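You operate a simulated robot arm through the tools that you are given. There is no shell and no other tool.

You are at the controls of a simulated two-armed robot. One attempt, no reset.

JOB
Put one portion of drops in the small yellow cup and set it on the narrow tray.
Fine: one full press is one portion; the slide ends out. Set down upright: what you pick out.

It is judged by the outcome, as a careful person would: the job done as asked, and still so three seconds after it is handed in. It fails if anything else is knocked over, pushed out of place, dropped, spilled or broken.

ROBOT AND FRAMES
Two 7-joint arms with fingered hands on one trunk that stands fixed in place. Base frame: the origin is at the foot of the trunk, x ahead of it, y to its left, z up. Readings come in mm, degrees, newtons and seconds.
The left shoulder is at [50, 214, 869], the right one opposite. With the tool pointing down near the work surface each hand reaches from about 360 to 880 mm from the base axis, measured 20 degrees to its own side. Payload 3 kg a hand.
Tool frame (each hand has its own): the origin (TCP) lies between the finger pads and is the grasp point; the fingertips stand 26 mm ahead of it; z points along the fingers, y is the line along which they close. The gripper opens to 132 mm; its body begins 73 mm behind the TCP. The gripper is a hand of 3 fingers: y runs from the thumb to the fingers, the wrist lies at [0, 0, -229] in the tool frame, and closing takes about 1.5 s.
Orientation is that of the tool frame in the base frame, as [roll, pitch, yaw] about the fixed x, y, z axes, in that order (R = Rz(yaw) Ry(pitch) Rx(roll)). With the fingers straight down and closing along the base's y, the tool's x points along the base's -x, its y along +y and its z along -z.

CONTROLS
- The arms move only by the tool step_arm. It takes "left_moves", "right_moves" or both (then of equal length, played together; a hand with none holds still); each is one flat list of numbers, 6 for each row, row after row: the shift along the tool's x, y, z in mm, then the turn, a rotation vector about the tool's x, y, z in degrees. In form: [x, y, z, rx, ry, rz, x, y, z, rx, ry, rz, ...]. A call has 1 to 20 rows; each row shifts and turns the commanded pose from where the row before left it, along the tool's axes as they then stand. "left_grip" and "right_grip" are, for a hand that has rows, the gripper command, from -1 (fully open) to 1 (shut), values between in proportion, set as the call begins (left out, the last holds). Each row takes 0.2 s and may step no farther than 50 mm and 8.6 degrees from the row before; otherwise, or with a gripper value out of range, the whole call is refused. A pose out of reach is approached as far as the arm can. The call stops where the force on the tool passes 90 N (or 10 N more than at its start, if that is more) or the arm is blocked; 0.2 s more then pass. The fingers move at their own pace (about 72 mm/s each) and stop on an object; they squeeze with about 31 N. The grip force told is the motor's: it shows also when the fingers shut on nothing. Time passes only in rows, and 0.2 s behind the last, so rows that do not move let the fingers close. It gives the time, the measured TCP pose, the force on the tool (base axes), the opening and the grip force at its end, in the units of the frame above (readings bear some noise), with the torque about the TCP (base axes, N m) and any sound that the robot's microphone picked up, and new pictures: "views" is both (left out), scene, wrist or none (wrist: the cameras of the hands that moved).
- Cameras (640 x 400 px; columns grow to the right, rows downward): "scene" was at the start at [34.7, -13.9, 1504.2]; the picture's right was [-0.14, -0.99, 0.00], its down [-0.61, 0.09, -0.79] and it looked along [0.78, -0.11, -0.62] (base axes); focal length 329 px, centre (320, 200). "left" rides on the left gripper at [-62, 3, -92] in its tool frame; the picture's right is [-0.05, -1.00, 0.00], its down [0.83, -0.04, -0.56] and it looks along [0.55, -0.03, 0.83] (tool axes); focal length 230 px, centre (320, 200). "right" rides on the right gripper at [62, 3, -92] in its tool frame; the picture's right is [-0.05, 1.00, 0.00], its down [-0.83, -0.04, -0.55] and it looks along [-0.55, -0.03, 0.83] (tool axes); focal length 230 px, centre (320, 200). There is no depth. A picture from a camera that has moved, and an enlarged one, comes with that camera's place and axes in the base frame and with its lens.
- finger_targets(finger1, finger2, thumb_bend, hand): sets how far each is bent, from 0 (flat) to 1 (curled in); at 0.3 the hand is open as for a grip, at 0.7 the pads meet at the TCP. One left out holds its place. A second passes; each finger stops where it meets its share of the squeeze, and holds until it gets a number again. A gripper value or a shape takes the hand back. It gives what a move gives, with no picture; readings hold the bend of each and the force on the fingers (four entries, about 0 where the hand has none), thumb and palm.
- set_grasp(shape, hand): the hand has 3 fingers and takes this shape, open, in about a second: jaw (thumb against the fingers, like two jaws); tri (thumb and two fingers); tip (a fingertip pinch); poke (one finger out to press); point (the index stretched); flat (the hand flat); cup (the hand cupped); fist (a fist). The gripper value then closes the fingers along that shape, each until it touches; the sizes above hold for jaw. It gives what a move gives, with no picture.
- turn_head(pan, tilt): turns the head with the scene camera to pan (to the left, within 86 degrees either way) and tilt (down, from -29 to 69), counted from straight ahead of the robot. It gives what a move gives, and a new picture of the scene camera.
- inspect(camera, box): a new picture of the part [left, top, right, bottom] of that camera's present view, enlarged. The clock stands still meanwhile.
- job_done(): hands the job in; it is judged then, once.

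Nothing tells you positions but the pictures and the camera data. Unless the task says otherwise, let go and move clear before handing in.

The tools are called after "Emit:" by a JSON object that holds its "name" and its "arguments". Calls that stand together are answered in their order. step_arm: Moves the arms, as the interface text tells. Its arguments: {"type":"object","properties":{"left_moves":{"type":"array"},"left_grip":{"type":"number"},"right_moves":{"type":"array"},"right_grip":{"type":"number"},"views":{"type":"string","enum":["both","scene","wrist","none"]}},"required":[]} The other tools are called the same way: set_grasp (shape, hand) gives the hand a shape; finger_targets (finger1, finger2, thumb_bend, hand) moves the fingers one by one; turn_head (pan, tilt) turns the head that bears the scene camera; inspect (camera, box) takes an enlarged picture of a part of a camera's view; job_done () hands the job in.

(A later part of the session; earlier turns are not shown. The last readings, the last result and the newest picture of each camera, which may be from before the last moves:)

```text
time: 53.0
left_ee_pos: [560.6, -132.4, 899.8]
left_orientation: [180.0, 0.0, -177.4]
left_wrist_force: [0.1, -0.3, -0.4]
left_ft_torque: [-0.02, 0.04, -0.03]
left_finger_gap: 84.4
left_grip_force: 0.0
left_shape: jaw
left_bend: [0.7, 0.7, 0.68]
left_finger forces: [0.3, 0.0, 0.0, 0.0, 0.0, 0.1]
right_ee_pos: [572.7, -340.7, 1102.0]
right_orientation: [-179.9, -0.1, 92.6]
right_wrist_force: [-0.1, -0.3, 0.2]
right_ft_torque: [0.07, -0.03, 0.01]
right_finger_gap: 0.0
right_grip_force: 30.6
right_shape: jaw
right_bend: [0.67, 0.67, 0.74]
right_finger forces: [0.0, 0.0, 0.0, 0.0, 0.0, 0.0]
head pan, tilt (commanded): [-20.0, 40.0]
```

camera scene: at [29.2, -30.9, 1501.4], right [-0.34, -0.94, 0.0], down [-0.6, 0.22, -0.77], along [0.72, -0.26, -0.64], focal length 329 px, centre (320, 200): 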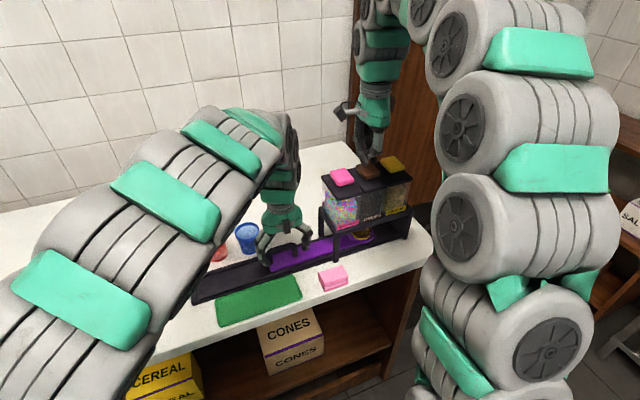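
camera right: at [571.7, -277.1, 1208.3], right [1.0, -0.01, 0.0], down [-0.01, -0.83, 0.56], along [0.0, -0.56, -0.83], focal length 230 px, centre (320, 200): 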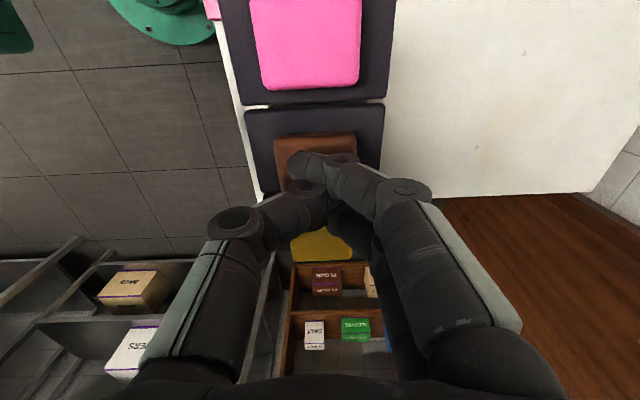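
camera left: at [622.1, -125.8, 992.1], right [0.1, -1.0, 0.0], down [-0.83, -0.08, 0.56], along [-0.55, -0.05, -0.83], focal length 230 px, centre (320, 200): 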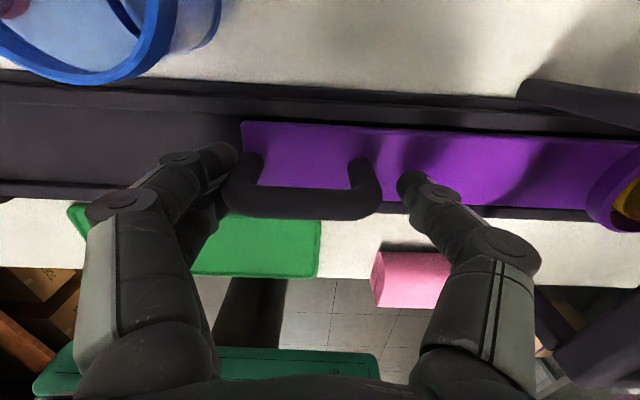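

No contact yet at 1102. Continuing down.

Emit:
{"name": "step_arm", "arguments": {"right_moves": [0, 0, 2, 0, 0, 0, 0, 0, 0, 0, 0, 0], "views": "none"}}

Emit:
{"name": "step_arm", "arguments": {"right_moves": [0, 0, 2, 0, 0, 0, 0, 0, 0, 0, 0, 0], "views": "none"}}

Emit:
{"name": "inspect", "arguments": {"camera": "scene", "box": [330, 120, 410, 190]}}

Emit:
{"name": "inspect", "arguments": {"camera": "right", "box": [220, 80, 420, 240]}}

```text
time: 53.6
left_ee_pos: [560.9, -132.1, 900.5]
left_orientation: [-180.0, 0.0, -177.5]
left_wrist_force: [-0.3, 0.0, 0.2]
left_ft_torque: [0.01, 0.0, 0.01]
left_finger_gap: 84.6
left_grip_force: 0.0
left_shape: jaw
left_bend: [0.7, 0.7, 0.68]
left_finger forces: [0.5, 0.0, 0.0, 0.0, 0.0, 0.0]
right_ee_pos: [573.0, -339.4, 1099.9]
right_orientation: [179.9, -0.1, 92.7]
right_wrist_force: [-0.3, -0.1, 1.6]
right_ft_torque: [0.03, -0.01, 0.01]
right_finger_gap: 0.2
right_grip_force: 30.8
right_shape: jaw
right_bend: [0.67, 0.67, 0.74]
right_finger forces: [0.1, 0.1, 0.0, 0.1, 0.1, 0.1]
head pan, tilt (commanded): [-20.0, 40.0]
```

```text
time: 54.2
left_ee_pos: [560.4, -132.7, 900.0]
left_orientation: [179.9, 0.0, -177.6]
left_wrist_force: [-0.8, -0.2, -0.8]
left_ft_torque: [0.01, 0.01, -0.01]
left_finger_gap: 84.3
left_grip_force: 0.2
left_shape: jaw
left_bend: [0.7, 0.7, 0.68]
left_finger forces: [0.6, 0.1, 0.1, 0.0, 0.0, 0.0]
right_ee_pos: [573.6, -339.6, 1099.2]
right_orientation: [179.8, 0.1, 92.6]
right_wrist_force: [0.3, 0.0, 1.5]
right_ft_torque: [0.01, 0.03, -0.02]
right_finger_gap: 0.0
right_grip_force: 31.5
right_shape: jaw
right_bend: [0.67, 0.67, 0.74]
right_finger forces: [0.0, 0.1, 0.0, 0.0, 0.1, 0.1]
head pan, tilt (commanded): [-20.0, 40.0]
```

```text
5.71 times, centred on (370, 155) of scene
camera zoom: at [29.2, -30.9, 1501.4], right [-0.34, -0.94, 0.0], down [-0.6, 0.22, -0.77], along [0.72, -0.26, -0.64], focal length 1878 px, centre (34, 457)
```

zoom: 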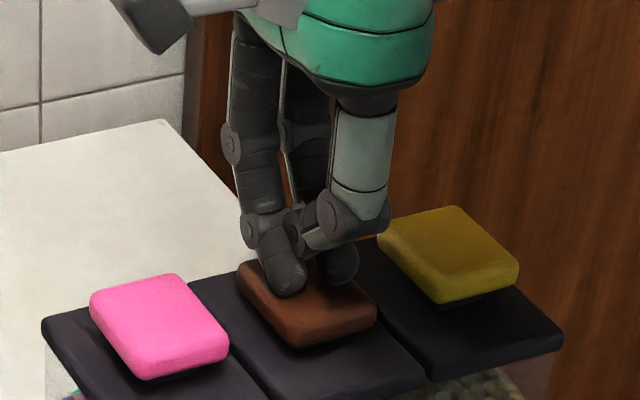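

```text
2.50 times, centred on (320, 160) of right
camera zoom: at [572.9, -278.0, 1191.6], right [1.0, -0.01, 0.0], down [-0.01, -0.83, 0.56], along [0.0, -0.56, -0.83], focal length 575 px, centre (320, 300)
```

zoom: 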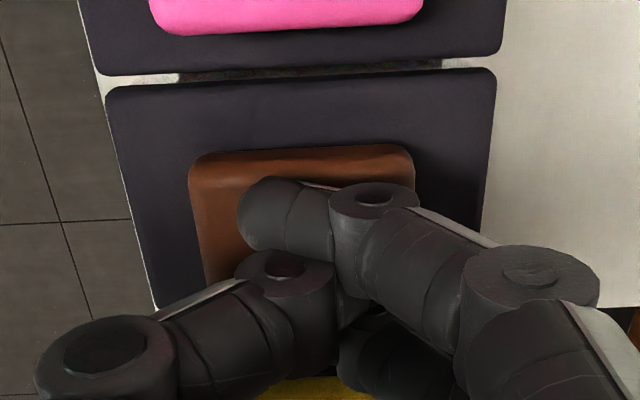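

The fingertips have touched the button (about 1.5 N). I'll keep pressing down without letting up.

Emit:
{"name": "step_arm", "arguments": {"right_moves": [0, 0, 2, 0, 0, 0, 0, 0, 2, 0, 0, 0], "views": "none"}}

Emit:
{"name": "step_arm", "arguments": {"right_moves": [0, 0, 2, 0, 0, 0, 0, 0, 1, 0, 0, 0], "views": "none"}}

```text
time: 54.9
left_ee_pos: [560.6, -132.5, 899.5]
left_orientation: [180.0, 0.0, -177.4]
left_wrist_force: [0.6, 0.2, 0.0]
left_ft_torque: [0.01, 0.01, -0.01]
left_finger_gap: 84.3
left_grip_force: 0.1
left_shape: jaw
left_bend: [0.7, 0.7, 0.68]
left_finger forces: [0.4, 0.0, 0.0, 0.0, 0.0, 0.0]
right_ee_pos: [573.3, -339.3, 1095.5]
right_orientation: [179.9, 0.0, 92.6]
right_wrist_force: [1.0, -1.2, 2.6]
right_ft_torque: [-0.03, 0.01, 0.03]
right_finger_gap: 0.2
right_grip_force: 31.2
right_shape: jaw
right_bend: [0.67, 0.67, 0.74]
right_finger forces: [0.0, 0.1, 0.1, 0.1, 0.0, 0.1]
head pan, tilt (commanded): [-20.0, 40.0]
```

```text
time: 55.5
left_ee_pos: [560.3, -131.2, 899.0]
left_orientation: [180.0, 0.0, -177.5]
left_wrist_force: [0.1, -0.1, 0.3]
left_ft_torque: [0.02, -0.02, 0.0]
left_finger_gap: 84.6
left_grip_force: 0.1
left_shape: jaw
left_bend: [0.7, 0.7, 0.68]
left_finger forces: [0.4, 0.0, 0.0, 0.1, 0.0, 0.0]
right_ee_pos: [573.8, -340.7, 1092.7]
right_orientation: [179.9, -0.1, 92.6]
right_wrist_force: [0.7, 2.1, 4.1]
right_ft_torque: [0.05, 0.03, 0.01]
right_finger_gap: 0.0
right_grip_force: 31.1
right_shape: jaw
right_bend: [0.67, 0.67, 0.74]
right_finger forces: [0.1, 0.0, 0.0, 0.0, 0.1, 0.0]
head pan, tilt (commanded): [-20.0, 40.0]
```

The spring force is rising gradually (4 N at about 8 mm travel). I'll press on toward the bottom stop.

Emit:
{"name": "step_arm", "arguments": {"right_moves": [0, 0, 1.5, 0, 0, 0, 0, 0, 1.5, 0, 0, 0], "views": "none"}}

Emit:
{"name": "step_arm", "arguments": {"right_moves": [0, 0, 1.5, 0, 0, 0, 0, 0, 0, 0, 0, 0], "views": "scene"}}

Emit:
{"name": "inspect", "arguments": {"camera": "scene", "box": [330, 120, 410, 190]}}

Emit:
{"name": "inspect", "arguments": {"camera": "scene", "box": [320, 190, 420, 270]}}

```text
time: 56.0
left_ee_pos: [560.6, -131.9, 899.5]
left_orientation: [-180.0, 0.0, -177.5]
left_wrist_force: [0.5, 0.7, -0.9]
left_ft_torque: [0.0, -0.01, -0.05]
left_finger_gap: 84.5
left_grip_force: 0.2
left_shape: jaw
left_bend: [0.7, 0.7, 0.68]
left_finger forces: [0.6, 0.0, 0.1, 0.1, 0.1, 0.0]
right_ee_pos: [574.2, -340.7, 1091.4]
right_orientation: [179.6, 0.1, 92.4]
right_wrist_force: [0.2, -0.6, 27.6]
right_ft_torque: [0.05, 0.0, -0.02]
right_finger_gap: 0.0
right_grip_force: 30.8
right_shape: jaw
right_bend: [0.7, 0.7, 0.75]
right_finger forces: [0.0, 0.0, 0.0, 0.0, 0.0, 0.1]
head pan, tilt (commanded): [-20.0, 40.0]
```

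```text
time: 56.6
left_ee_pos: [561.2, -131.3, 899.8]
left_orientation: [179.9, 0.0, -177.5]
left_wrist_force: [0.0, -0.3, 0.2]
left_ft_torque: [0.0, -0.03, 0.0]
left_finger_gap: 84.2
left_grip_force: 0.1
left_shape: jaw
left_bend: [0.7, 0.7, 0.68]
left_finger forces: [0.4, 0.0, 0.1, 0.0, 0.0, 0.0]
right_ee_pos: [573.4, -339.6, 1088.7]
right_orientation: [179.7, 0.0, 92.6]
right_wrist_force: [-0.6, 1.4, 38.6]
right_ft_torque: [0.06, -0.02, 0.03]
right_finger_gap: 0.1
right_grip_force: 31.4
right_shape: jaw
right_bend: [0.7, 0.7, 0.75]
right_finger forces: [0.0, 0.0, 0.0, 0.1, 45.0, 0.1]
head pan, tilt (commanded): [-20.0, 40.0]
camera scene: at [28.8, -30.6, 1501.4], right [-0.34, -0.94, 0.0], down [-0.6, 0.22, -0.77], along [0.72, -0.26, -0.64], focal length 329 px, centre (320, 200)
```

scene: 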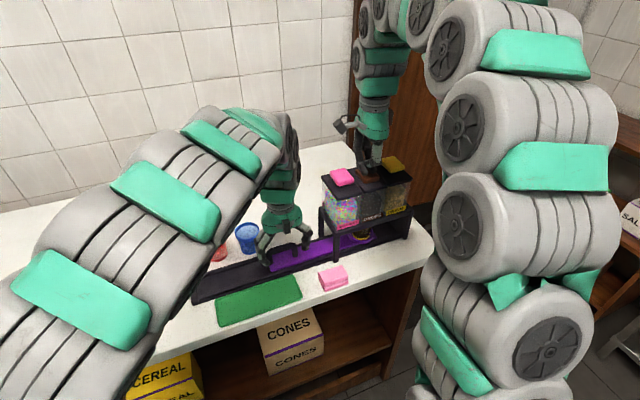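

```text
5.71 times, centred on (370, 155) of scene
camera zoom: at [28.8, -30.6, 1501.4], right [-0.34, -0.94, 0.0], down [-0.6, 0.22, -0.77], along [0.72, -0.26, -0.64], focal length 1878 px, centre (34, 457)
```

zoom: 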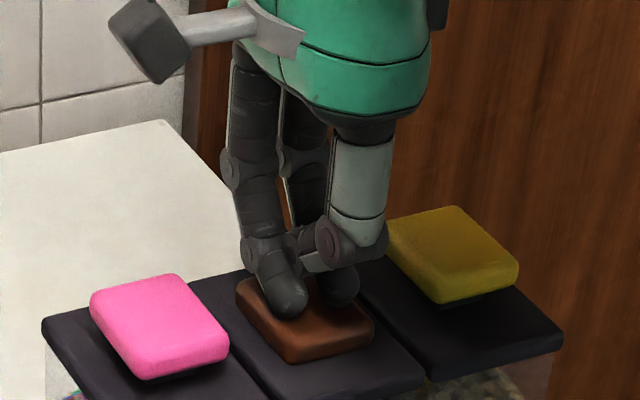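

```text
5.00 times, centred on (370, 230) of scene
camera zoom: at [28.8, -30.6, 1501.4], right [-0.34, -0.94, 0.0], down [-0.6, 0.22, -0.77], along [0.72, -0.26, -0.64], focal length 1643 px, centre (70, 50)
```

zoom: 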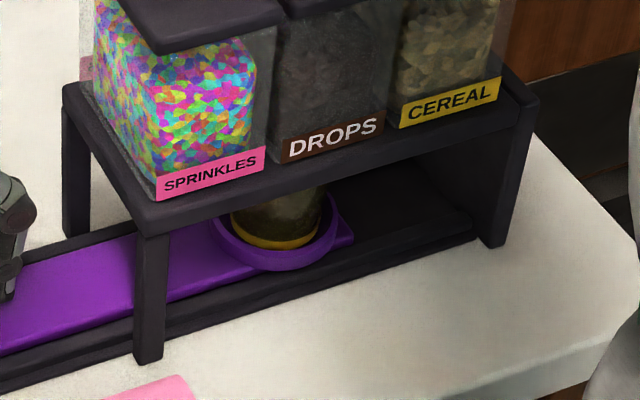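

The button has bottomed out (a sharp rise to 38 N). I'll hold briefly and then release by lifting straight up.

Emit:
{"name": "step_arm", "arguments": {"right_moves": [0, 0, 0, 0, 0, 0, 0, 0, 0, 0, 0, 0, 0, 0, 0, 0, 0, 0], "views": "none"}}

Emit:
{"name": "step_arm", "arguments": {"right_moves": [0, 0, -5, 0, 0, 0, 0, 0, -8, 0, 0, 0, 0, 0, -15, 0, 0, 0, 0, 0, -25, 0, 0, 0, 0, 0, -30, 0, 0, 0, 0, 0, -30, 0, 0, 0, 0, 0, 0, 0, 0, 0], "views": "both"}}

Emit:
{"name": "inspect", "arguments": {"camera": "scene", "box": [320, 130, 420, 270]}}

Emit:
{"name": "inspect", "arguments": {"camera": "scene", "box": [335, 210, 395, 255]}}

```text
time: 57.5
left_ee_pos: [559.5, -132.8, 899.3]
left_orientation: [180.0, 0.0, -177.5]
left_wrist_force: [1.1, 0.6, 0.0]
left_ft_torque: [0.01, 0.01, -0.02]
left_finger_gap: 84.2
left_grip_force: 0.0
left_shape: jaw
left_bend: [0.7, 0.7, 0.68]
left_finger forces: [0.5, 0.1, 0.0, 0.0, 0.0, 0.0]
right_ee_pos: [572.0, -340.0, 1087.7]
right_orientation: [179.9, 0.0, 92.6]
right_wrist_force: [-1.1, 1.2, 38.7]
right_ft_torque: [0.01, 0.0, 0.0]
right_finger_gap: 0.0
right_grip_force: 30.9
right_shape: jaw
right_bend: [0.71, 0.71, 0.75]
right_finger forces: [0.0, 0.0, 0.0, 0.0, 46.3, 0.1]
head pan, tilt (commanded): [-20.0, 40.0]
```

```text
time: 59.0
left_ee_pos: [560.6, -132.7, 899.6]
left_orientation: [-180.0, 0.0, -177.5]
left_wrist_force: [-0.1, -0.2, 0.3]
left_ft_torque: [0.02, -0.01, 0.0]
left_finger_gap: 84.6
left_grip_force: 0.1
left_shape: jaw
left_bend: [0.7, 0.7, 0.68]
left_finger forces: [0.5, 0.0, 0.1, 0.1, 0.0, 0.0]
right_ee_pos: [574.9, -341.1, 1201.3]
right_orientation: [179.9, -0.1, 92.7]
right_wrist_force: [-0.9, 0.3, -0.1]
right_ft_torque: [-0.01, 0.01, -0.01]
right_finger_gap: 0.0
right_grip_force: 30.9
right_shape: jaw
right_bend: [0.69, 0.69, 0.75]
right_finger forces: [0.0, 0.0, 0.1, 0.0, 0.0, 0.0]
head pan, tilt (commanded): [-20.0, 40.0]
camera scene: at [29.2, -30.9, 1501.4], right [-0.34, -0.94, 0.0], down [-0.6, 0.22, -0.77], along [0.72, -0.26, -0.64], focal length 329 px, centre (320, 200)
camera right: at [574.0, -279.0, 1294.3], right [1.0, -0.01, 0.0], down [-0.01, -0.83, 0.56], along [0.0, -0.56, -0.83], focal length 230 px, centre (320, 200)
```

scene: 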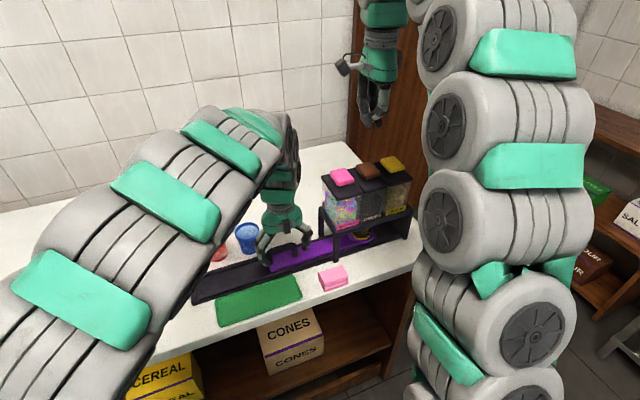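
right: 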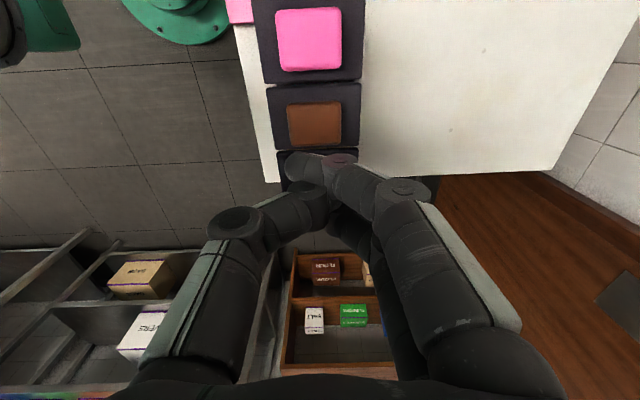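

```text
2.86 times, centred on (370, 200) of scene
camera zoom: at [29.2, -30.9, 1501.4], right [-0.34, -0.94, 0.0], down [-0.6, 0.22, -0.77], along [0.72, -0.26, -0.64], focal length 939 px, centre (177, 200)
```

zoom: 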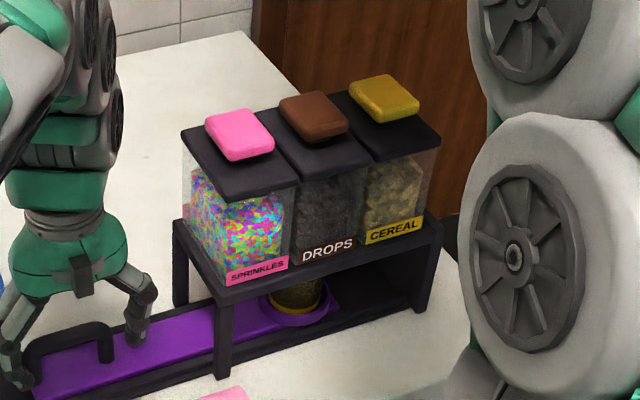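

```text
8.89 times, centred on (365, 232) of scene
camera zoom: at [29.2, -30.9, 1501.4], right [-0.34, -0.94, 0.0], down [-0.6, 0.22, -0.77], along [0.72, -0.26, -0.64], focal length 2921 px, centre (-80, -89)
```

zoom: 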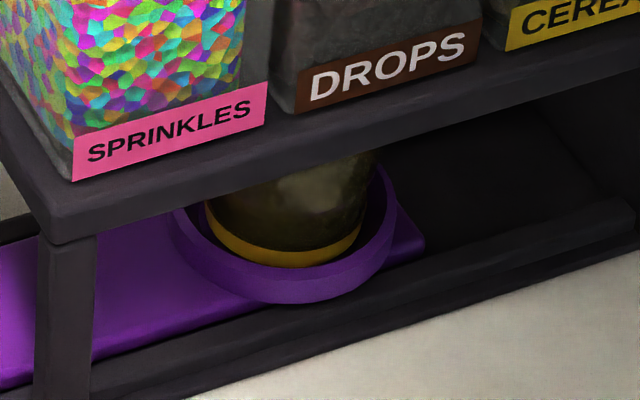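

The button is back up and the cup now looks dark with drops inside. Next I'll gently pull the slide back out with the left hand.

Emit:
{"name": "step_arm", "arguments": {"left_moves": [0, 3, 0, 0, 0, 0, 0, 3, 0, 0, 0, 0, 0, 4, 0, 0, 0, 0, 0, 4, 0, 0, 0, 0, 0, 5, 0, 0, 0, 0, 0, 6, 0, 0, 0, 0, 0, 7, 0, 0, 0, 0, 0, 7, 0, 0, 0, 0, 0, 7, 0, 0, 0, 0, 0, 7, 0, 0, 0, 0, 0, 6, 0, 0, 0, 0, 0, 4, 0, 0, 0, 0, 0, 2, 0, 0, 0, 0], "views": "scene"}}

Emit:
{"name": "inspect", "arguments": {"camera": "scene", "box": [240, 150, 420, 290]}}

```text
time: 61.9
left_ee_pos: [559.3, -66.2, 899.8]
left_orientation: [-180.0, 0.0, -177.5]
left_wrist_force: [0.6, -0.9, 0.0]
left_ft_torque: [-0.02, -0.02, -0.02]
left_finger_gap: 84.4
left_grip_force: 0.1
left_shape: jaw
left_bend: [0.7, 0.7, 0.68]
left_finger forces: [0.0, 0.0, 0.0, 0.0, 0.8, 0.0]
right_ee_pos: [576.8, -341.4, 1201.0]
right_orientation: [179.9, 0.0, 92.6]
right_wrist_force: [-0.5, -0.2, -0.6]
right_ft_torque: [0.03, 0.03, -0.02]
right_finger_gap: 0.3
right_grip_force: 31.0
right_shape: jaw
right_bend: [0.69, 0.69, 0.75]
right_finger forces: [0.0, 0.0, 0.0, 0.1, 0.1, 0.1]
head pan, tilt (commanded): [-20.0, 40.0]
camera scene: at [29.2, -30.9, 1501.4], right [-0.34, -0.94, 0.0], down [-0.6, 0.22, -0.77], along [0.72, -0.26, -0.64], focal length 329 px, centre (320, 200)
```

scene: 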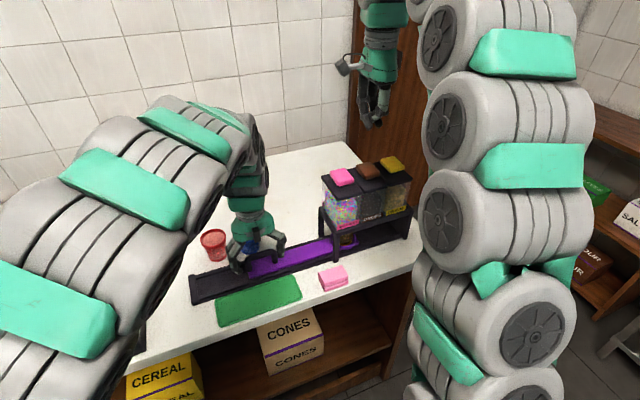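

```text
2.86 times, centred on (330, 220) of scene
camera zoom: at [29.2, -30.9, 1501.4], right [-0.34, -0.94, 0.0], down [-0.6, 0.22, -0.77], along [0.72, -0.26, -0.64], focal length 939 px, centre (291, 143)
```

zoom: 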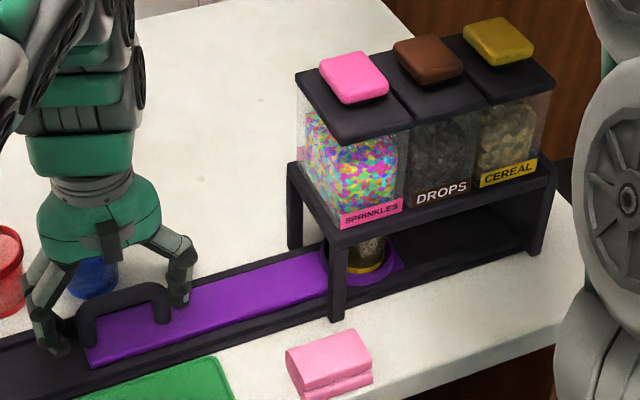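

The slide is coming out smoothly with the thumb pulling at about 1 N. I'll continue to the out position.

Emit:
{"name": "step_arm", "arguments": {"left_moves": [0, 4, 0, 0, 0, 0, 0, 6, 0, 0, 0, 0, 0, 7, 0, 0, 0, 0, 0, 7, 0, 0, 0, 0, 0, 7, 0, 0, 0, 0, 0, 7, 0, 0, 0, 0, 0, 7, 0, 0, 0, 0, 0, 7, 0, 0, 0, 0, 0, 7, 0, 0, 0, 0, 0, 7, 0, 0, 0, 0, 0, 7, 0, 0, 0, 0, 0, 7, 0, 0, 0, 0, 0, 6, 0, 0, 0, 0, 0, 5, 0, 0, 0, 0, 0, 3, 0, 0, 0, 0, 0, 2, 0, 0, 0, 0, 0, 0, 0, 0, 0, 0], "views": "both"}}

Emit:
{"name": "inspect", "arguments": {"camera": "scene", "box": [180, 170, 380, 310]}}

```text
time: 65.5
left_ee_pos: [553.0, 29.3, 899.8]
left_orientation: [-180.0, 0.0, -177.5]
left_wrist_force: [0.3, -0.4, 0.3]
left_ft_torque: [-0.05, -0.01, 0.04]
left_finger_gap: 84.2
left_grip_force: 0.1
left_shape: jaw
left_bend: [0.7, 0.7, 0.68]
left_finger forces: [0.1, 0.0, 0.0, 0.0, 0.6, 0.0]
right_ee_pos: [574.5, -341.3, 1201.8]
right_orientation: [179.8, -0.1, 92.5]
right_wrist_force: [-0.9, 0.6, -0.3]
right_ft_torque: [0.01, -0.02, 0.02]
right_finger_gap: 0.1
right_grip_force: 30.9
right_shape: jaw
right_bend: [0.69, 0.69, 0.75]
right_finger forces: [0.0, 0.1, 0.0, 0.0, 0.0, 0.0]
head pan, tilt (commanded): [-20.0, 40.0]
camera scene: at [29.2, -30.9, 1501.4], right [-0.34, -0.94, 0.0], down [-0.6, 0.22, -0.77], along [0.72, -0.26, -0.64], focal length 329 px, centre (320, 200)
camera left: at [615.0, 36.1, 991.7], right [0.1, -1.0, 0.0], down [-0.83, -0.08, 0.56], along [-0.55, -0.05, -0.83], focal length 230 px, centre (320, 200)
```

scene: 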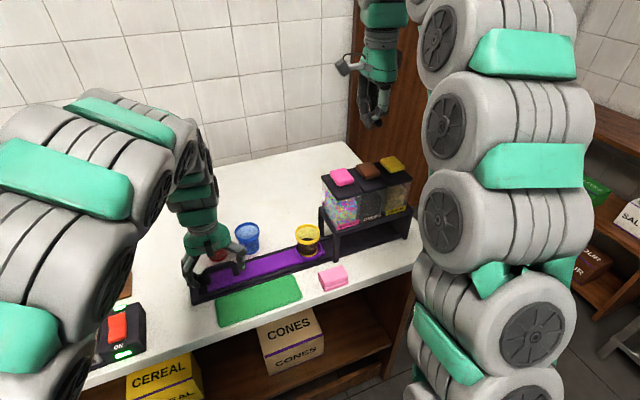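
left: 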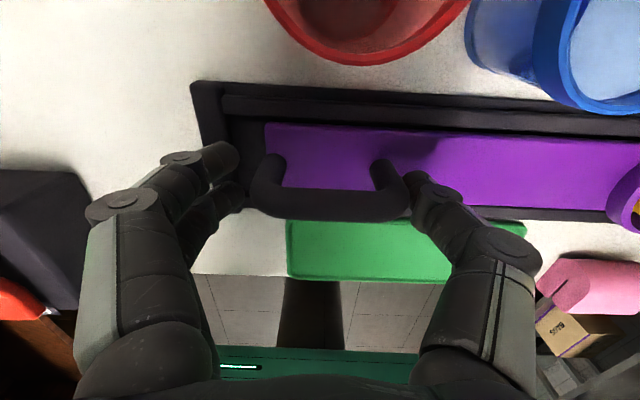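

```text
2.86 times, centred on (280, 240) of scene
camera zoom: at [29.2, -30.9, 1501.4], right [-0.34, -0.94, 0.0], down [-0.6, 0.22, -0.77], along [0.72, -0.26, -0.64], focal length 939 px, centre (434, 86)
```

zoom: 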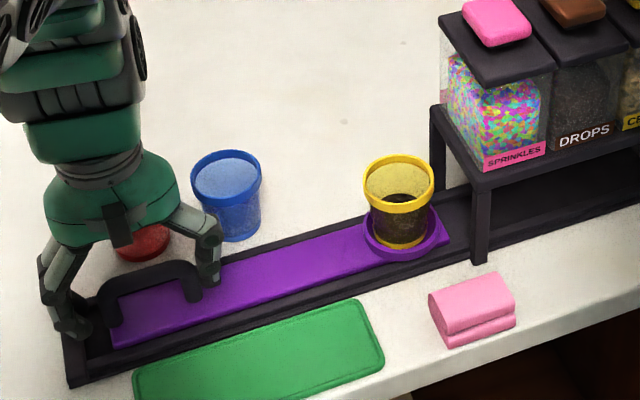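

The cup holds dark drops, and the slide is nearly out with about 15–20 mm left to its end stop. I'll continue slowly until it stops.

Emit:
{"name": "step_arm", "arguments": {"left_moves": [0, 2, 0, 0, 0, 0, 0, 3, 0, 0, 0, 0, 0, 3, 0, 0, 0, 0, 0, 3, 0, 0, 0, 0, 0, 2, 0, 0, 0, 0, 0, 0, 0, 0, 0, 0], "views": "none"}}

Emit:
{"name": "step_arm", "arguments": {"left_moves": [0, 2, 0, 0, 0, 0, 0, 1, 0, 0, 0, 0, 0, 0, 0, 0, 0, 0], "views": "wrist"}}

Emit:
{"name": "inspect", "arguments": {"camera": "left", "box": [160, 60, 480, 260]}}

```text
time: 66.8
left_ee_pos: [550.5, 42.6, 898.4]
left_orientation: [180.0, 0.0, -177.5]
left_wrist_force: [0.5, 0.4, 0.6]
left_ft_torque: [-0.01, -0.02, -0.02]
left_finger_gap: 84.0
left_grip_force: 0.1
left_shape: jaw
left_bend: [0.7, 0.7, 0.68]
left_finger forces: [0.0, 0.0, 0.0, 0.0, 0.1, 0.1]
right_ee_pos: [575.2, -341.7, 1201.5]
right_orientation: [179.9, 0.0, 92.6]
right_wrist_force: [0.5, 0.8, -0.3]
right_ft_torque: [-0.02, -0.02, 0.0]
right_finger_gap: 0.0
right_grip_force: 30.8
right_shape: jaw
right_bend: [0.69, 0.69, 0.75]
right_finger forces: [0.1, 0.0, 0.0, 0.0, 0.0, 0.0]
head pan, tilt (commanded): [-20.0, 40.0]
```

```text
time: 67.7
left_ee_pos: [551.1, 45.4, 898.9]
left_orientation: [179.9, -0.1, -177.3]
left_wrist_force: [-0.7, -1.2, -0.6]
left_ft_torque: [0.0, 0.01, 0.0]
left_finger_gap: 84.2
left_grip_force: 0.0
left_shape: jaw
left_bend: [0.7, 0.7, 0.68]
left_finger forces: [0.0, 0.1, 0.1, 0.1, 0.8, 0.0]
right_ee_pos: [574.9, -341.1, 1201.3]
right_orientation: [179.8, -0.1, 92.6]
right_wrist_force: [0.5, -0.5, -0.7]
right_ft_torque: [0.02, 0.0, -0.01]
right_finger_gap: 0.0
right_grip_force: 31.1
right_shape: jaw
right_bend: [0.69, 0.69, 0.75]
right_finger forces: [0.0, 0.0, 0.1, 0.1, 0.0, 0.1]
head pan, tilt (commanded): [-20.0, 40.0]
camera left: at [613.9, 51.9, 991.9], right [0.1, -1.0, 0.0], down [-0.83, -0.08, 0.56], along [-0.55, -0.05, -0.83], focal length 230 px, centre (320, 200)
```

left: 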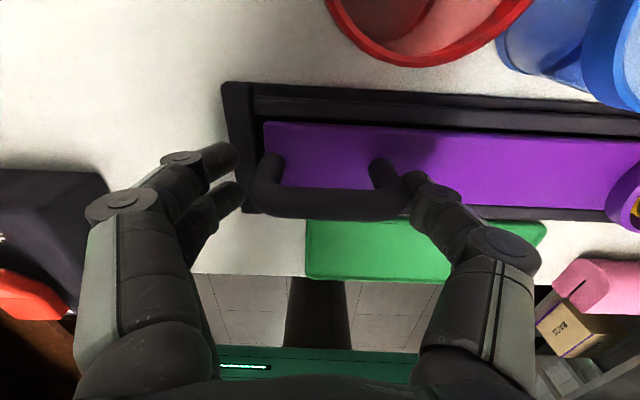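

```text
2.00 times, centred on (320, 160) of left
camera zoom: at [613.9, 51.9, 991.9], right [0.1, -1.0, 0.0], down [-0.83, -0.08, 0.56], along [-0.55, -0.05, -0.83], focal length 460 px, centre (320, 280)
```

zoom: 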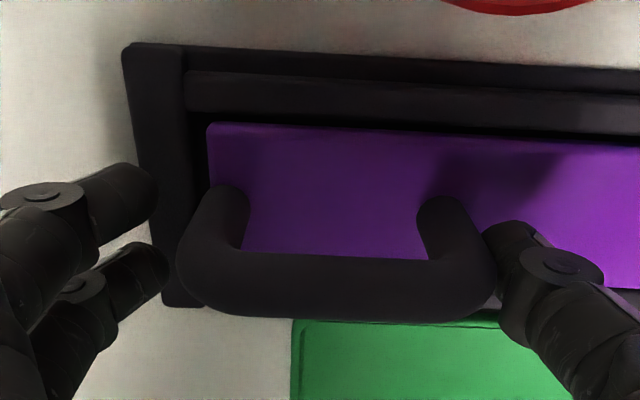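

The slide looks to be back at its original out position, judging by the gap to the end wall. I'll nudge a bit more to feel for the stop.

Emit:
{"name": "step_arm", "arguments": {"left_moves": [0, 1.5, 0, 0, 0, 0, 0, 0, 0, 0, 0, 0], "views": "none"}}

Emit:
{"name": "step_arm", "arguments": {"left_moves": [0, 1.5, 0, 0, 0, 0, 0, 0, 0, 0, 0, 0], "views": "wrist"}}

Emit:
{"name": "inspect", "arguments": {"camera": "left", "box": [160, 60, 480, 260]}}

```text
time: 68.2
left_ee_pos: [552.4, 47.4, 899.5]
left_orientation: [-180.0, 0.0, -177.5]
left_wrist_force: [-0.1, -1.6, -0.3]
left_ft_torque: [-0.03, 0.04, -0.03]
left_finger_gap: 84.0
left_grip_force: 0.0
left_shape: jaw
left_bend: [0.7, 0.7, 0.68]
left_finger forces: [0.0, 0.0, 0.1, 0.0, 1.6, 0.0]
right_ee_pos: [575.3, -340.7, 1201.2]
right_orientation: [-180.0, 0.0, 92.6]
right_wrist_force: [-0.3, 0.1, -0.1]
right_ft_torque: [0.0, 0.0, -0.04]
right_finger_gap: 0.1
right_grip_force: 30.8
right_shape: jaw
right_bend: [0.69, 0.69, 0.75]
right_finger forces: [0.1, 0.0, 0.1, 0.1, 0.0, 0.1]
head pan, tilt (commanded): [-20.0, 40.0]
```

```text
time: 68.8
left_ee_pos: [552.5, 48.8, 898.5]
left_orientation: [-180.0, 0.0, -177.4]
left_wrist_force: [-1.3, -2.9, -1.3]
left_ft_torque: [0.0, 0.02, -0.02]
left_finger_gap: 84.2
left_grip_force: 0.1
left_shape: jaw
left_bend: [0.7, 0.7, 0.68]
left_finger forces: [0.1, 0.0, 0.1, 0.0, 2.1, 0.1]
right_ee_pos: [574.8, -339.9, 1201.3]
right_orientation: [179.9, 0.1, 92.6]
right_wrist_force: [0.2, 0.0, -0.3]
right_ft_torque: [0.0, 0.03, 0.01]
right_finger_gap: 0.0
right_grip_force: 30.6
right_shape: jaw
right_bend: [0.69, 0.69, 0.75]
right_finger forces: [0.0, 0.0, 0.0, 0.0, 0.1, 0.0]
head pan, tilt (commanded): [-20.0, 40.0]
camera left: at [614.2, 54.4, 992.2], right [0.1, -1.0, 0.0], down [-0.83, -0.08, 0.56], along [-0.55, -0.05, -0.83], focal length 230 px, centre (320, 200)
```

left: 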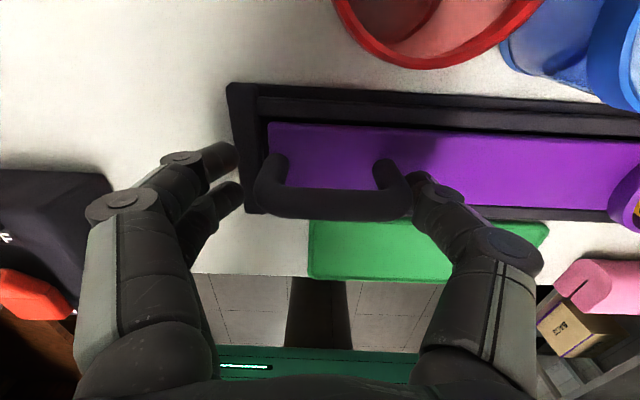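

```text
2.00 times, centred on (320, 160) of left
camera zoom: at [614.2, 54.4, 992.2], right [0.1, -1.0, 0.0], down [-0.83, -0.08, 0.56], along [-0.55, -0.05, -0.83], focal length 460 px, centre (320, 280)
```

zoom: 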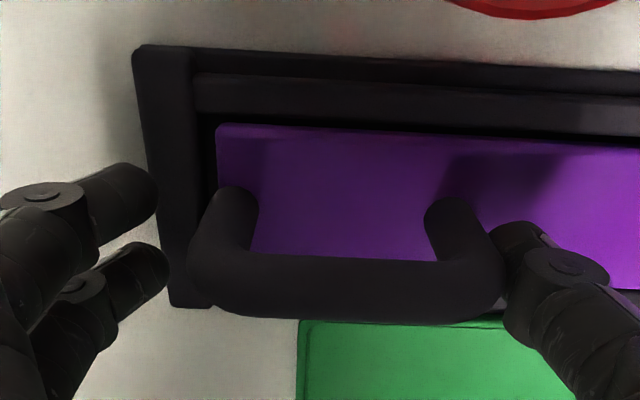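

The slide is at its stop, since the hand moved but the slide stayed put relative to the wall. I'll centre the left hand, open it and lift away.

Emit:
{"name": "step_arm", "arguments": {"left_moves": [0, -3, 0, 0, 0, 0, 0, -3, 0, 0, 0, 0, 0, 0, 0, 0, 0, 0, 0, 0, 0, 0, 0, 0, 0, 0, 0, 0, 0, 0], "left_grip": -0.8, "views": "none"}}

Emit:
{"name": "step_arm", "arguments": {"left_moves": [0, 0, -10, 0, 0, 0, 0, 0, -20, 0, 0, 0, 0, 0, -30, 0, 0, 0, 0, 0, -40, 0, 0, 0, 0, 0, -40, 0, 0, 0, 10, 25, -30, 0, 0, 0, 10, 35, -20, 0, 0, 0, 15, 40, -10, 0, 0, 0, 15, 40, 0, 0, 0, 0, 15, 40, 0, 0, 0, 0, 0, 0, 0, 0, 0, 0], "views": "scene"}}

Emit:
{"name": "turn_head", "arguments": {"pan": 0, "tilt": 60}}

Emit:
{"name": "inspect", "arguments": {"camera": "scene", "box": [270, 70, 430, 190]}}

Emit:
{"name": "inspect", "arguments": {"camera": "scene", "box": [370, 80, 430, 150]}}

```text
time: 70.0
left_ee_pos: [553.0, 42.5, 898.5]
left_orientation: [180.0, 0.1, -177.5]
left_wrist_force: [0.6, -0.1, 0.2]
left_ft_torque: [-0.01, -0.02, 0.0]
left_finger_gap: 118.5
left_grip_force: 0.1
left_shape: jaw
left_bend: [0.48, 0.48, 0.44]
left_finger forces: [0.0, 0.0, 0.1, 0.1, 0.1, 0.0]
right_ee_pos: [574.4, -342.0, 1200.4]
right_orientation: [179.9, -0.1, 92.7]
right_wrist_force: [-0.1, 0.6, -1.0]
right_ft_torque: [0.0, -0.03, 0.0]
right_finger_gap: 0.0
right_grip_force: 30.9
right_shape: jaw
right_bend: [0.69, 0.69, 0.75]
right_finger forces: [0.0, 0.0, 0.1, 0.0, 0.0, 0.0]
head pan, tilt (commanded): [-20.0, 40.0]
```

```text
time: 72.5
left_ee_pos: [476.5, 218.0, 1097.5]
left_orientation: [180.0, 0.0, -177.5]
left_wrist_force: [-1.1, -0.1, -0.1]
left_ft_torque: [-0.01, -0.03, 0.0]
left_finger_gap: 118.4
left_grip_force: 0.1
left_shape: jaw
left_bend: [0.48, 0.48, 0.44]
left_finger forces: [0.1, 0.0, 0.1, 0.0, 0.1, 0.0]
right_ee_pos: [575.6, -341.4, 1202.9]
right_orientation: [180.0, 0.1, 92.6]
right_wrist_force: [-0.8, -0.7, 0.1]
right_ft_torque: [-0.04, 0.04, 0.02]
right_finger_gap: 0.0
right_grip_force: 31.5
right_shape: jaw
right_bend: [0.69, 0.69, 0.75]
right_finger forces: [0.0, 0.0, 0.1, 0.1, 0.1, 0.0]
head pan, tilt (commanded): [-20.0, 40.0]
camera scene: at [29.2, -30.9, 1501.4], right [-0.34, -0.94, 0.0], down [-0.6, 0.22, -0.77], along [0.72, -0.26, -0.64], focal length 329 px, centre (320, 200)
```

scene: 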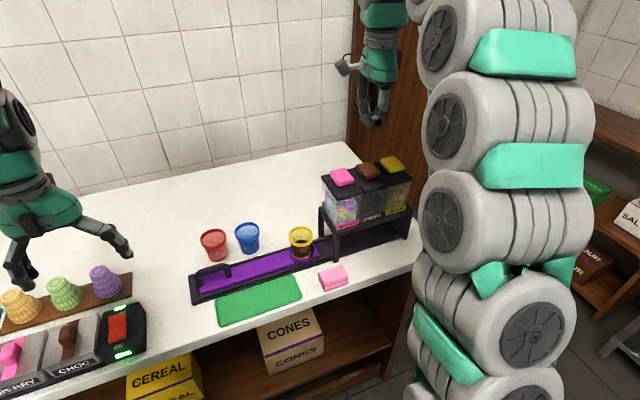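

```text
time: 73.3
left_ee_pos: [476.7, 217.4, 1097.3]
left_orientation: [-180.0, -0.1, -177.5]
left_wrist_force: [-0.8, 1.3, -0.4]
left_ft_torque: [0.0, 0.01, 0.0]
left_finger_gap: 118.4
left_grip_force: 0.1
left_shape: jaw
left_bend: [0.48, 0.48, 0.44]
left_finger forces: [0.0, 0.1, 0.1, 0.1, 0.0, 0.1]
right_ee_pos: [574.4, -341.3, 1201.9]
right_orientation: [179.8, -0.1, 92.7]
right_wrist_force: [-0.5, -0.1, 0.2]
right_ft_torque: [-0.02, -0.04, -0.01]
right_finger_gap: 0.1
right_grip_force: 31.3
right_shape: jaw
right_bend: [0.69, 0.69, 0.75]
right_finger forces: [0.1, 0.1, 0.1, 0.0, 0.0, 0.1]
head pan, tilt (commanded): [0.0, 60.0]
camera scene: at [16.0, -1.9, 1474.7], right [0.0, -1.0, 0.0], down [-0.87, 0.0, -0.5], along [0.5, 0.0, -0.87], focal length 329 px, centre (320, 200)
```

scene: 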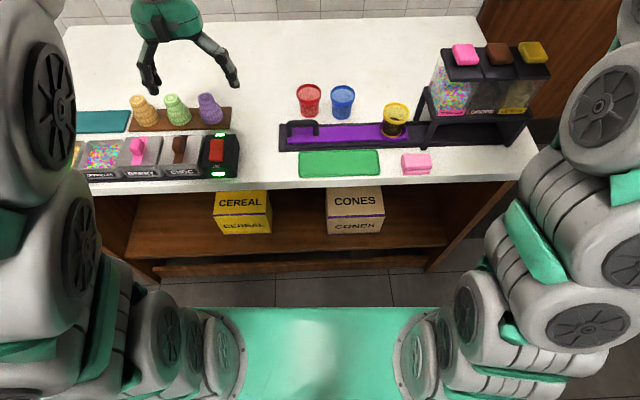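

```text
3.33 times, centred on (350, 130) of scene
camera zoom: at [16.0, -1.9, 1474.7], right [0.0, -1.0, 0.0], down [-0.87, 0.0, -0.5], along [0.5, 0.0, -0.87], focal length 1096 px, centre (220, 433)
```

zoom: 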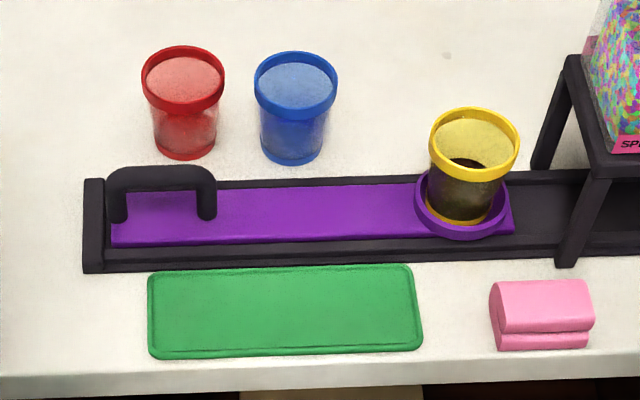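

```text
5.71 times, centred on (400, 115) of scene
camera zoom: at [16.0, -1.9, 1474.7], right [0.0, -1.0, 0.0], down [-0.87, 0.0, -0.5], along [0.5, 0.0, -0.87], focal length 1878 px, centre (-137, 686)
```

zoom: 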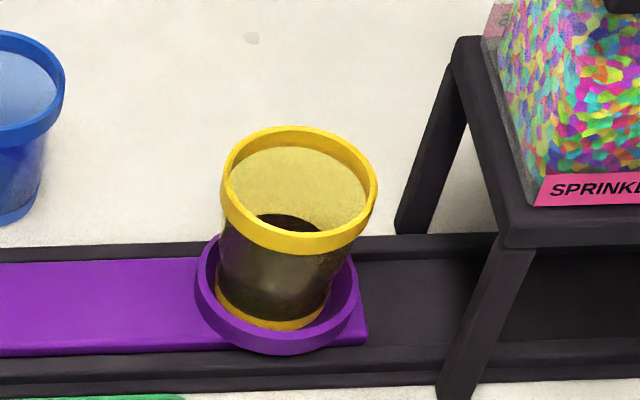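

The slide is back in its exact original out position and the cup holds a dark portion. I'll bring the right hand back above the cup in the same orientation as the first grasp.

Emit:
{"name": "step_arm", "arguments": {"right_moves": [0, 0, 0, 0, 0, 5.87, 0, 0, 0, 0, 0, 5.87, 0, 0, 0, 0, 0, 5.86, 31.4, -11, 0, 0, 0, 0, 31.4, -11, 0, 0, 0, 0, 31.4, -11, 0, 0, 0, 0, 31.4, -11, 0, 0, 0, 0, 31.4, -11, 0, 0, 0, 0, 0, 0, 30, 0, 0, 0, 0, 0, 30, 0, 0, 0, 0, 0, 30, 0, 0, 0, 0, 0, 30, 0, 0, 0, 0, 0, 0, 0, 0, 0], "right_grip": -0.4, "views": "both"}}

Emit:
{"name": "inspect", "arguments": {"camera": "right", "box": [200, 40, 440, 220]}}

```text
time: 76.1
left_ee_pos: [477.0, 216.8, 1097.8]
left_orientation: [-180.0, 0.1, -177.5]
left_wrist_force: [0.5, 0.3, 0.0]
left_ft_torque: [0.0, 0.01, 0.0]
left_finger_gap: 118.7
left_grip_force: 0.0
left_shape: jaw
left_bend: [0.48, 0.48, 0.44]
left_finger forces: [0.0, 0.0, 0.0, 0.1, 0.0, 0.1]
right_ee_pos: [563.3, -174.0, 1079.8]
right_orientation: [179.9, 0.1, 75.0]
right_wrist_force: [-0.3, 0.6, 0.4]
right_ft_torque: [0.01, 0.02, 0.02]
right_finger_gap: 92.2
right_grip_force: 0.1
right_shape: jaw
right_bend: [0.68, 0.68, 0.64]
right_finger forces: [0.0, 0.0, 0.1, 0.0, 0.0, 0.1]
head pan, tilt (commanded): [0.0, 60.0]
camera scene: at [15.9, -1.8, 1474.7], right [0.0, -1.0, 0.0], down [-0.87, 0.0, -0.5], along [0.5, 0.0, -0.87], focal length 329 px, centre (320, 200)
camera right: at [580.3, -114.5, 1171.4], right [0.95, -0.31, 0.0], down [-0.26, -0.79, 0.55], along [-0.17, -0.53, -0.83], focal length 230 px, centre (320, 200)
```

scene: 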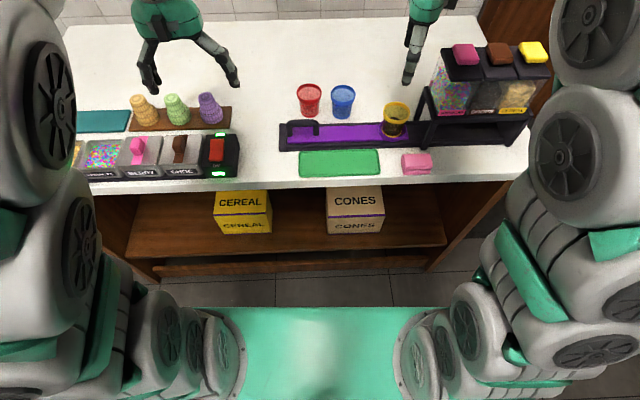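
right: 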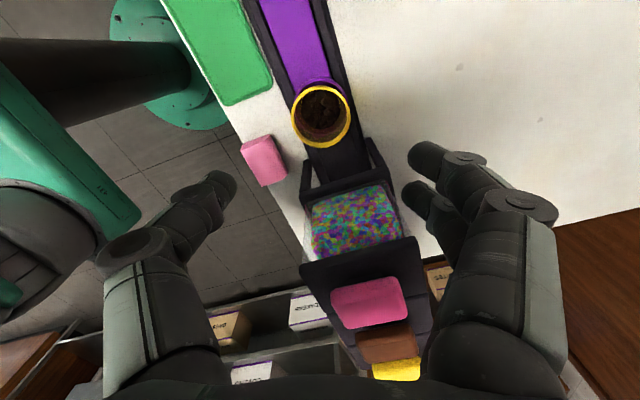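

```text
2.22 times, centred on (320, 130) of right
camera zoom: at [580.3, -114.5, 1171.4], right [0.95, -0.31, 0.0], down [-0.26, -0.79, 0.55], along [-0.17, -0.53, -0.83], focal length 511 px, centre (320, 356)
```

zoom: 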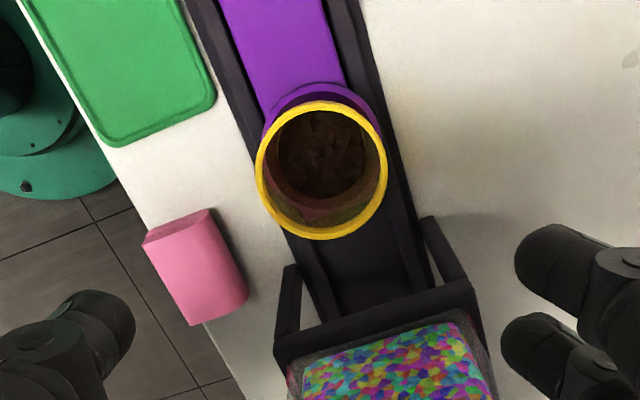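

The dark drops are clearly in the cup. I'll descend to the same grasp pose as before.

Emit:
{"name": "step_arm", "arguments": {"right_moves": [-0.8, -0.4, 30, 0, 0, 0, 0, 0, 30, 0, 0, 0, 0, 0, 30, 0, 0, 0, 0, 0, 30, 0, 0, 0, 0, 0, 20, 0, 0, 0, 0, 0, 0, 0, 0, 0], "views": "both"}}

Emit:
{"name": "inspect", "arguments": {"camera": "right", "box": [180, 60, 460, 260]}}

Emit:
{"name": "inspect", "arguments": {"camera": "scene", "box": [370, 80, 430, 150]}}

```text
time: 77.5
left_ee_pos: [477.7, 217.3, 1096.9]
left_orientation: [-179.9, 0.0, -177.4]
left_wrist_force: [-1.0, -0.2, 0.0]
left_ft_torque: [0.02, 0.01, -0.01]
left_finger_gap: 118.6
left_grip_force: 0.0
left_shape: jaw
left_bend: [0.48, 0.48, 0.44]
left_finger forces: [0.0, 0.0, 0.0, 0.1, 0.0, 0.0]
right_ee_pos: [561.7, -173.1, 939.9]
right_orientation: [179.9, -0.1, 75.0]
right_wrist_force: [0.0, 0.2, 0.0]
right_ft_torque: [-0.02, -0.04, 0.03]
right_finger_gap: 92.4
right_grip_force: 0.1
right_shape: jaw
right_bend: [0.68, 0.68, 0.64]
right_finger forces: [0.0, 0.1, 0.0, 0.0, 0.0, 0.0]
head pan, tilt (commanded): [0.0, 60.0]
camera scene: at [15.9, -1.8, 1474.7], right [0.0, -1.0, 0.0], down [-0.87, 0.0, -0.5], along [0.5, 0.0, -0.87], focal length 329 px, centre (320, 200)
camera right: at [578.8, -114.3, 1033.2], right [0.95, -0.31, 0.0], down [-0.26, -0.79, 0.55], along [-0.17, -0.53, -0.83], focal length 230 px, centre (320, 200)
```

scene: 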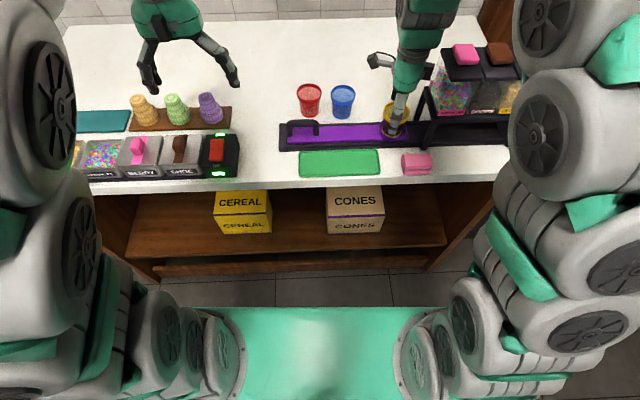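
right: 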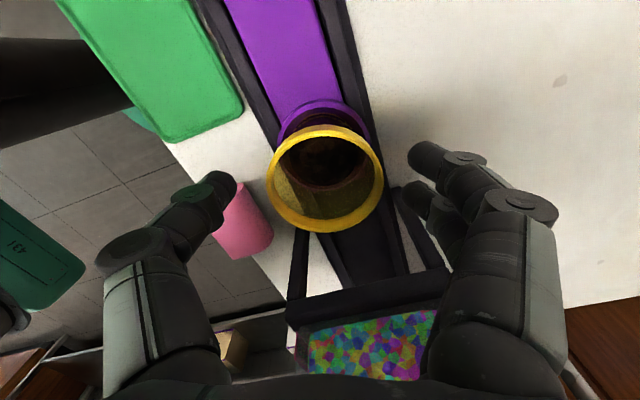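

```text
2.00 times, centred on (320, 160) of right
camera zoom: at [578.8, -114.3, 1033.2], right [0.95, -0.31, 0.0], down [-0.26, -0.79, 0.55], along [-0.17, -0.53, -0.83], focal length 460 px, centre (320, 280)
```

zoom: 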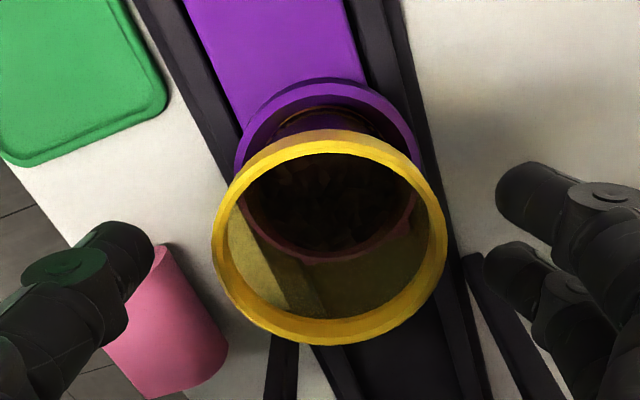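

```text
5.71 times, centred on (400, 115) of scene
camera zoom: at [15.9, -1.8, 1474.7], right [0.0, -1.0, 0.0], down [-0.87, 0.0, -0.5], along [0.5, 0.0, -0.87], focal length 1878 px, centre (-137, 686)
```

zoom: 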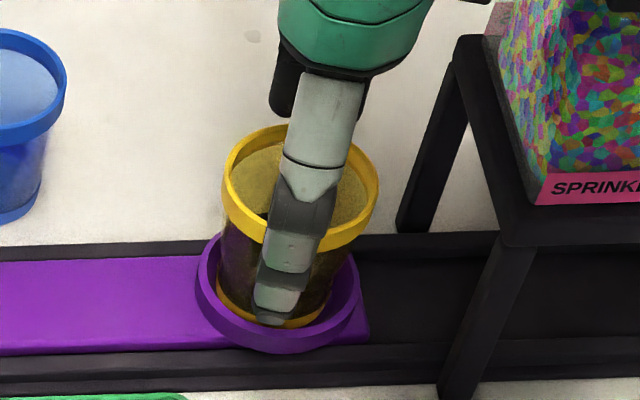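

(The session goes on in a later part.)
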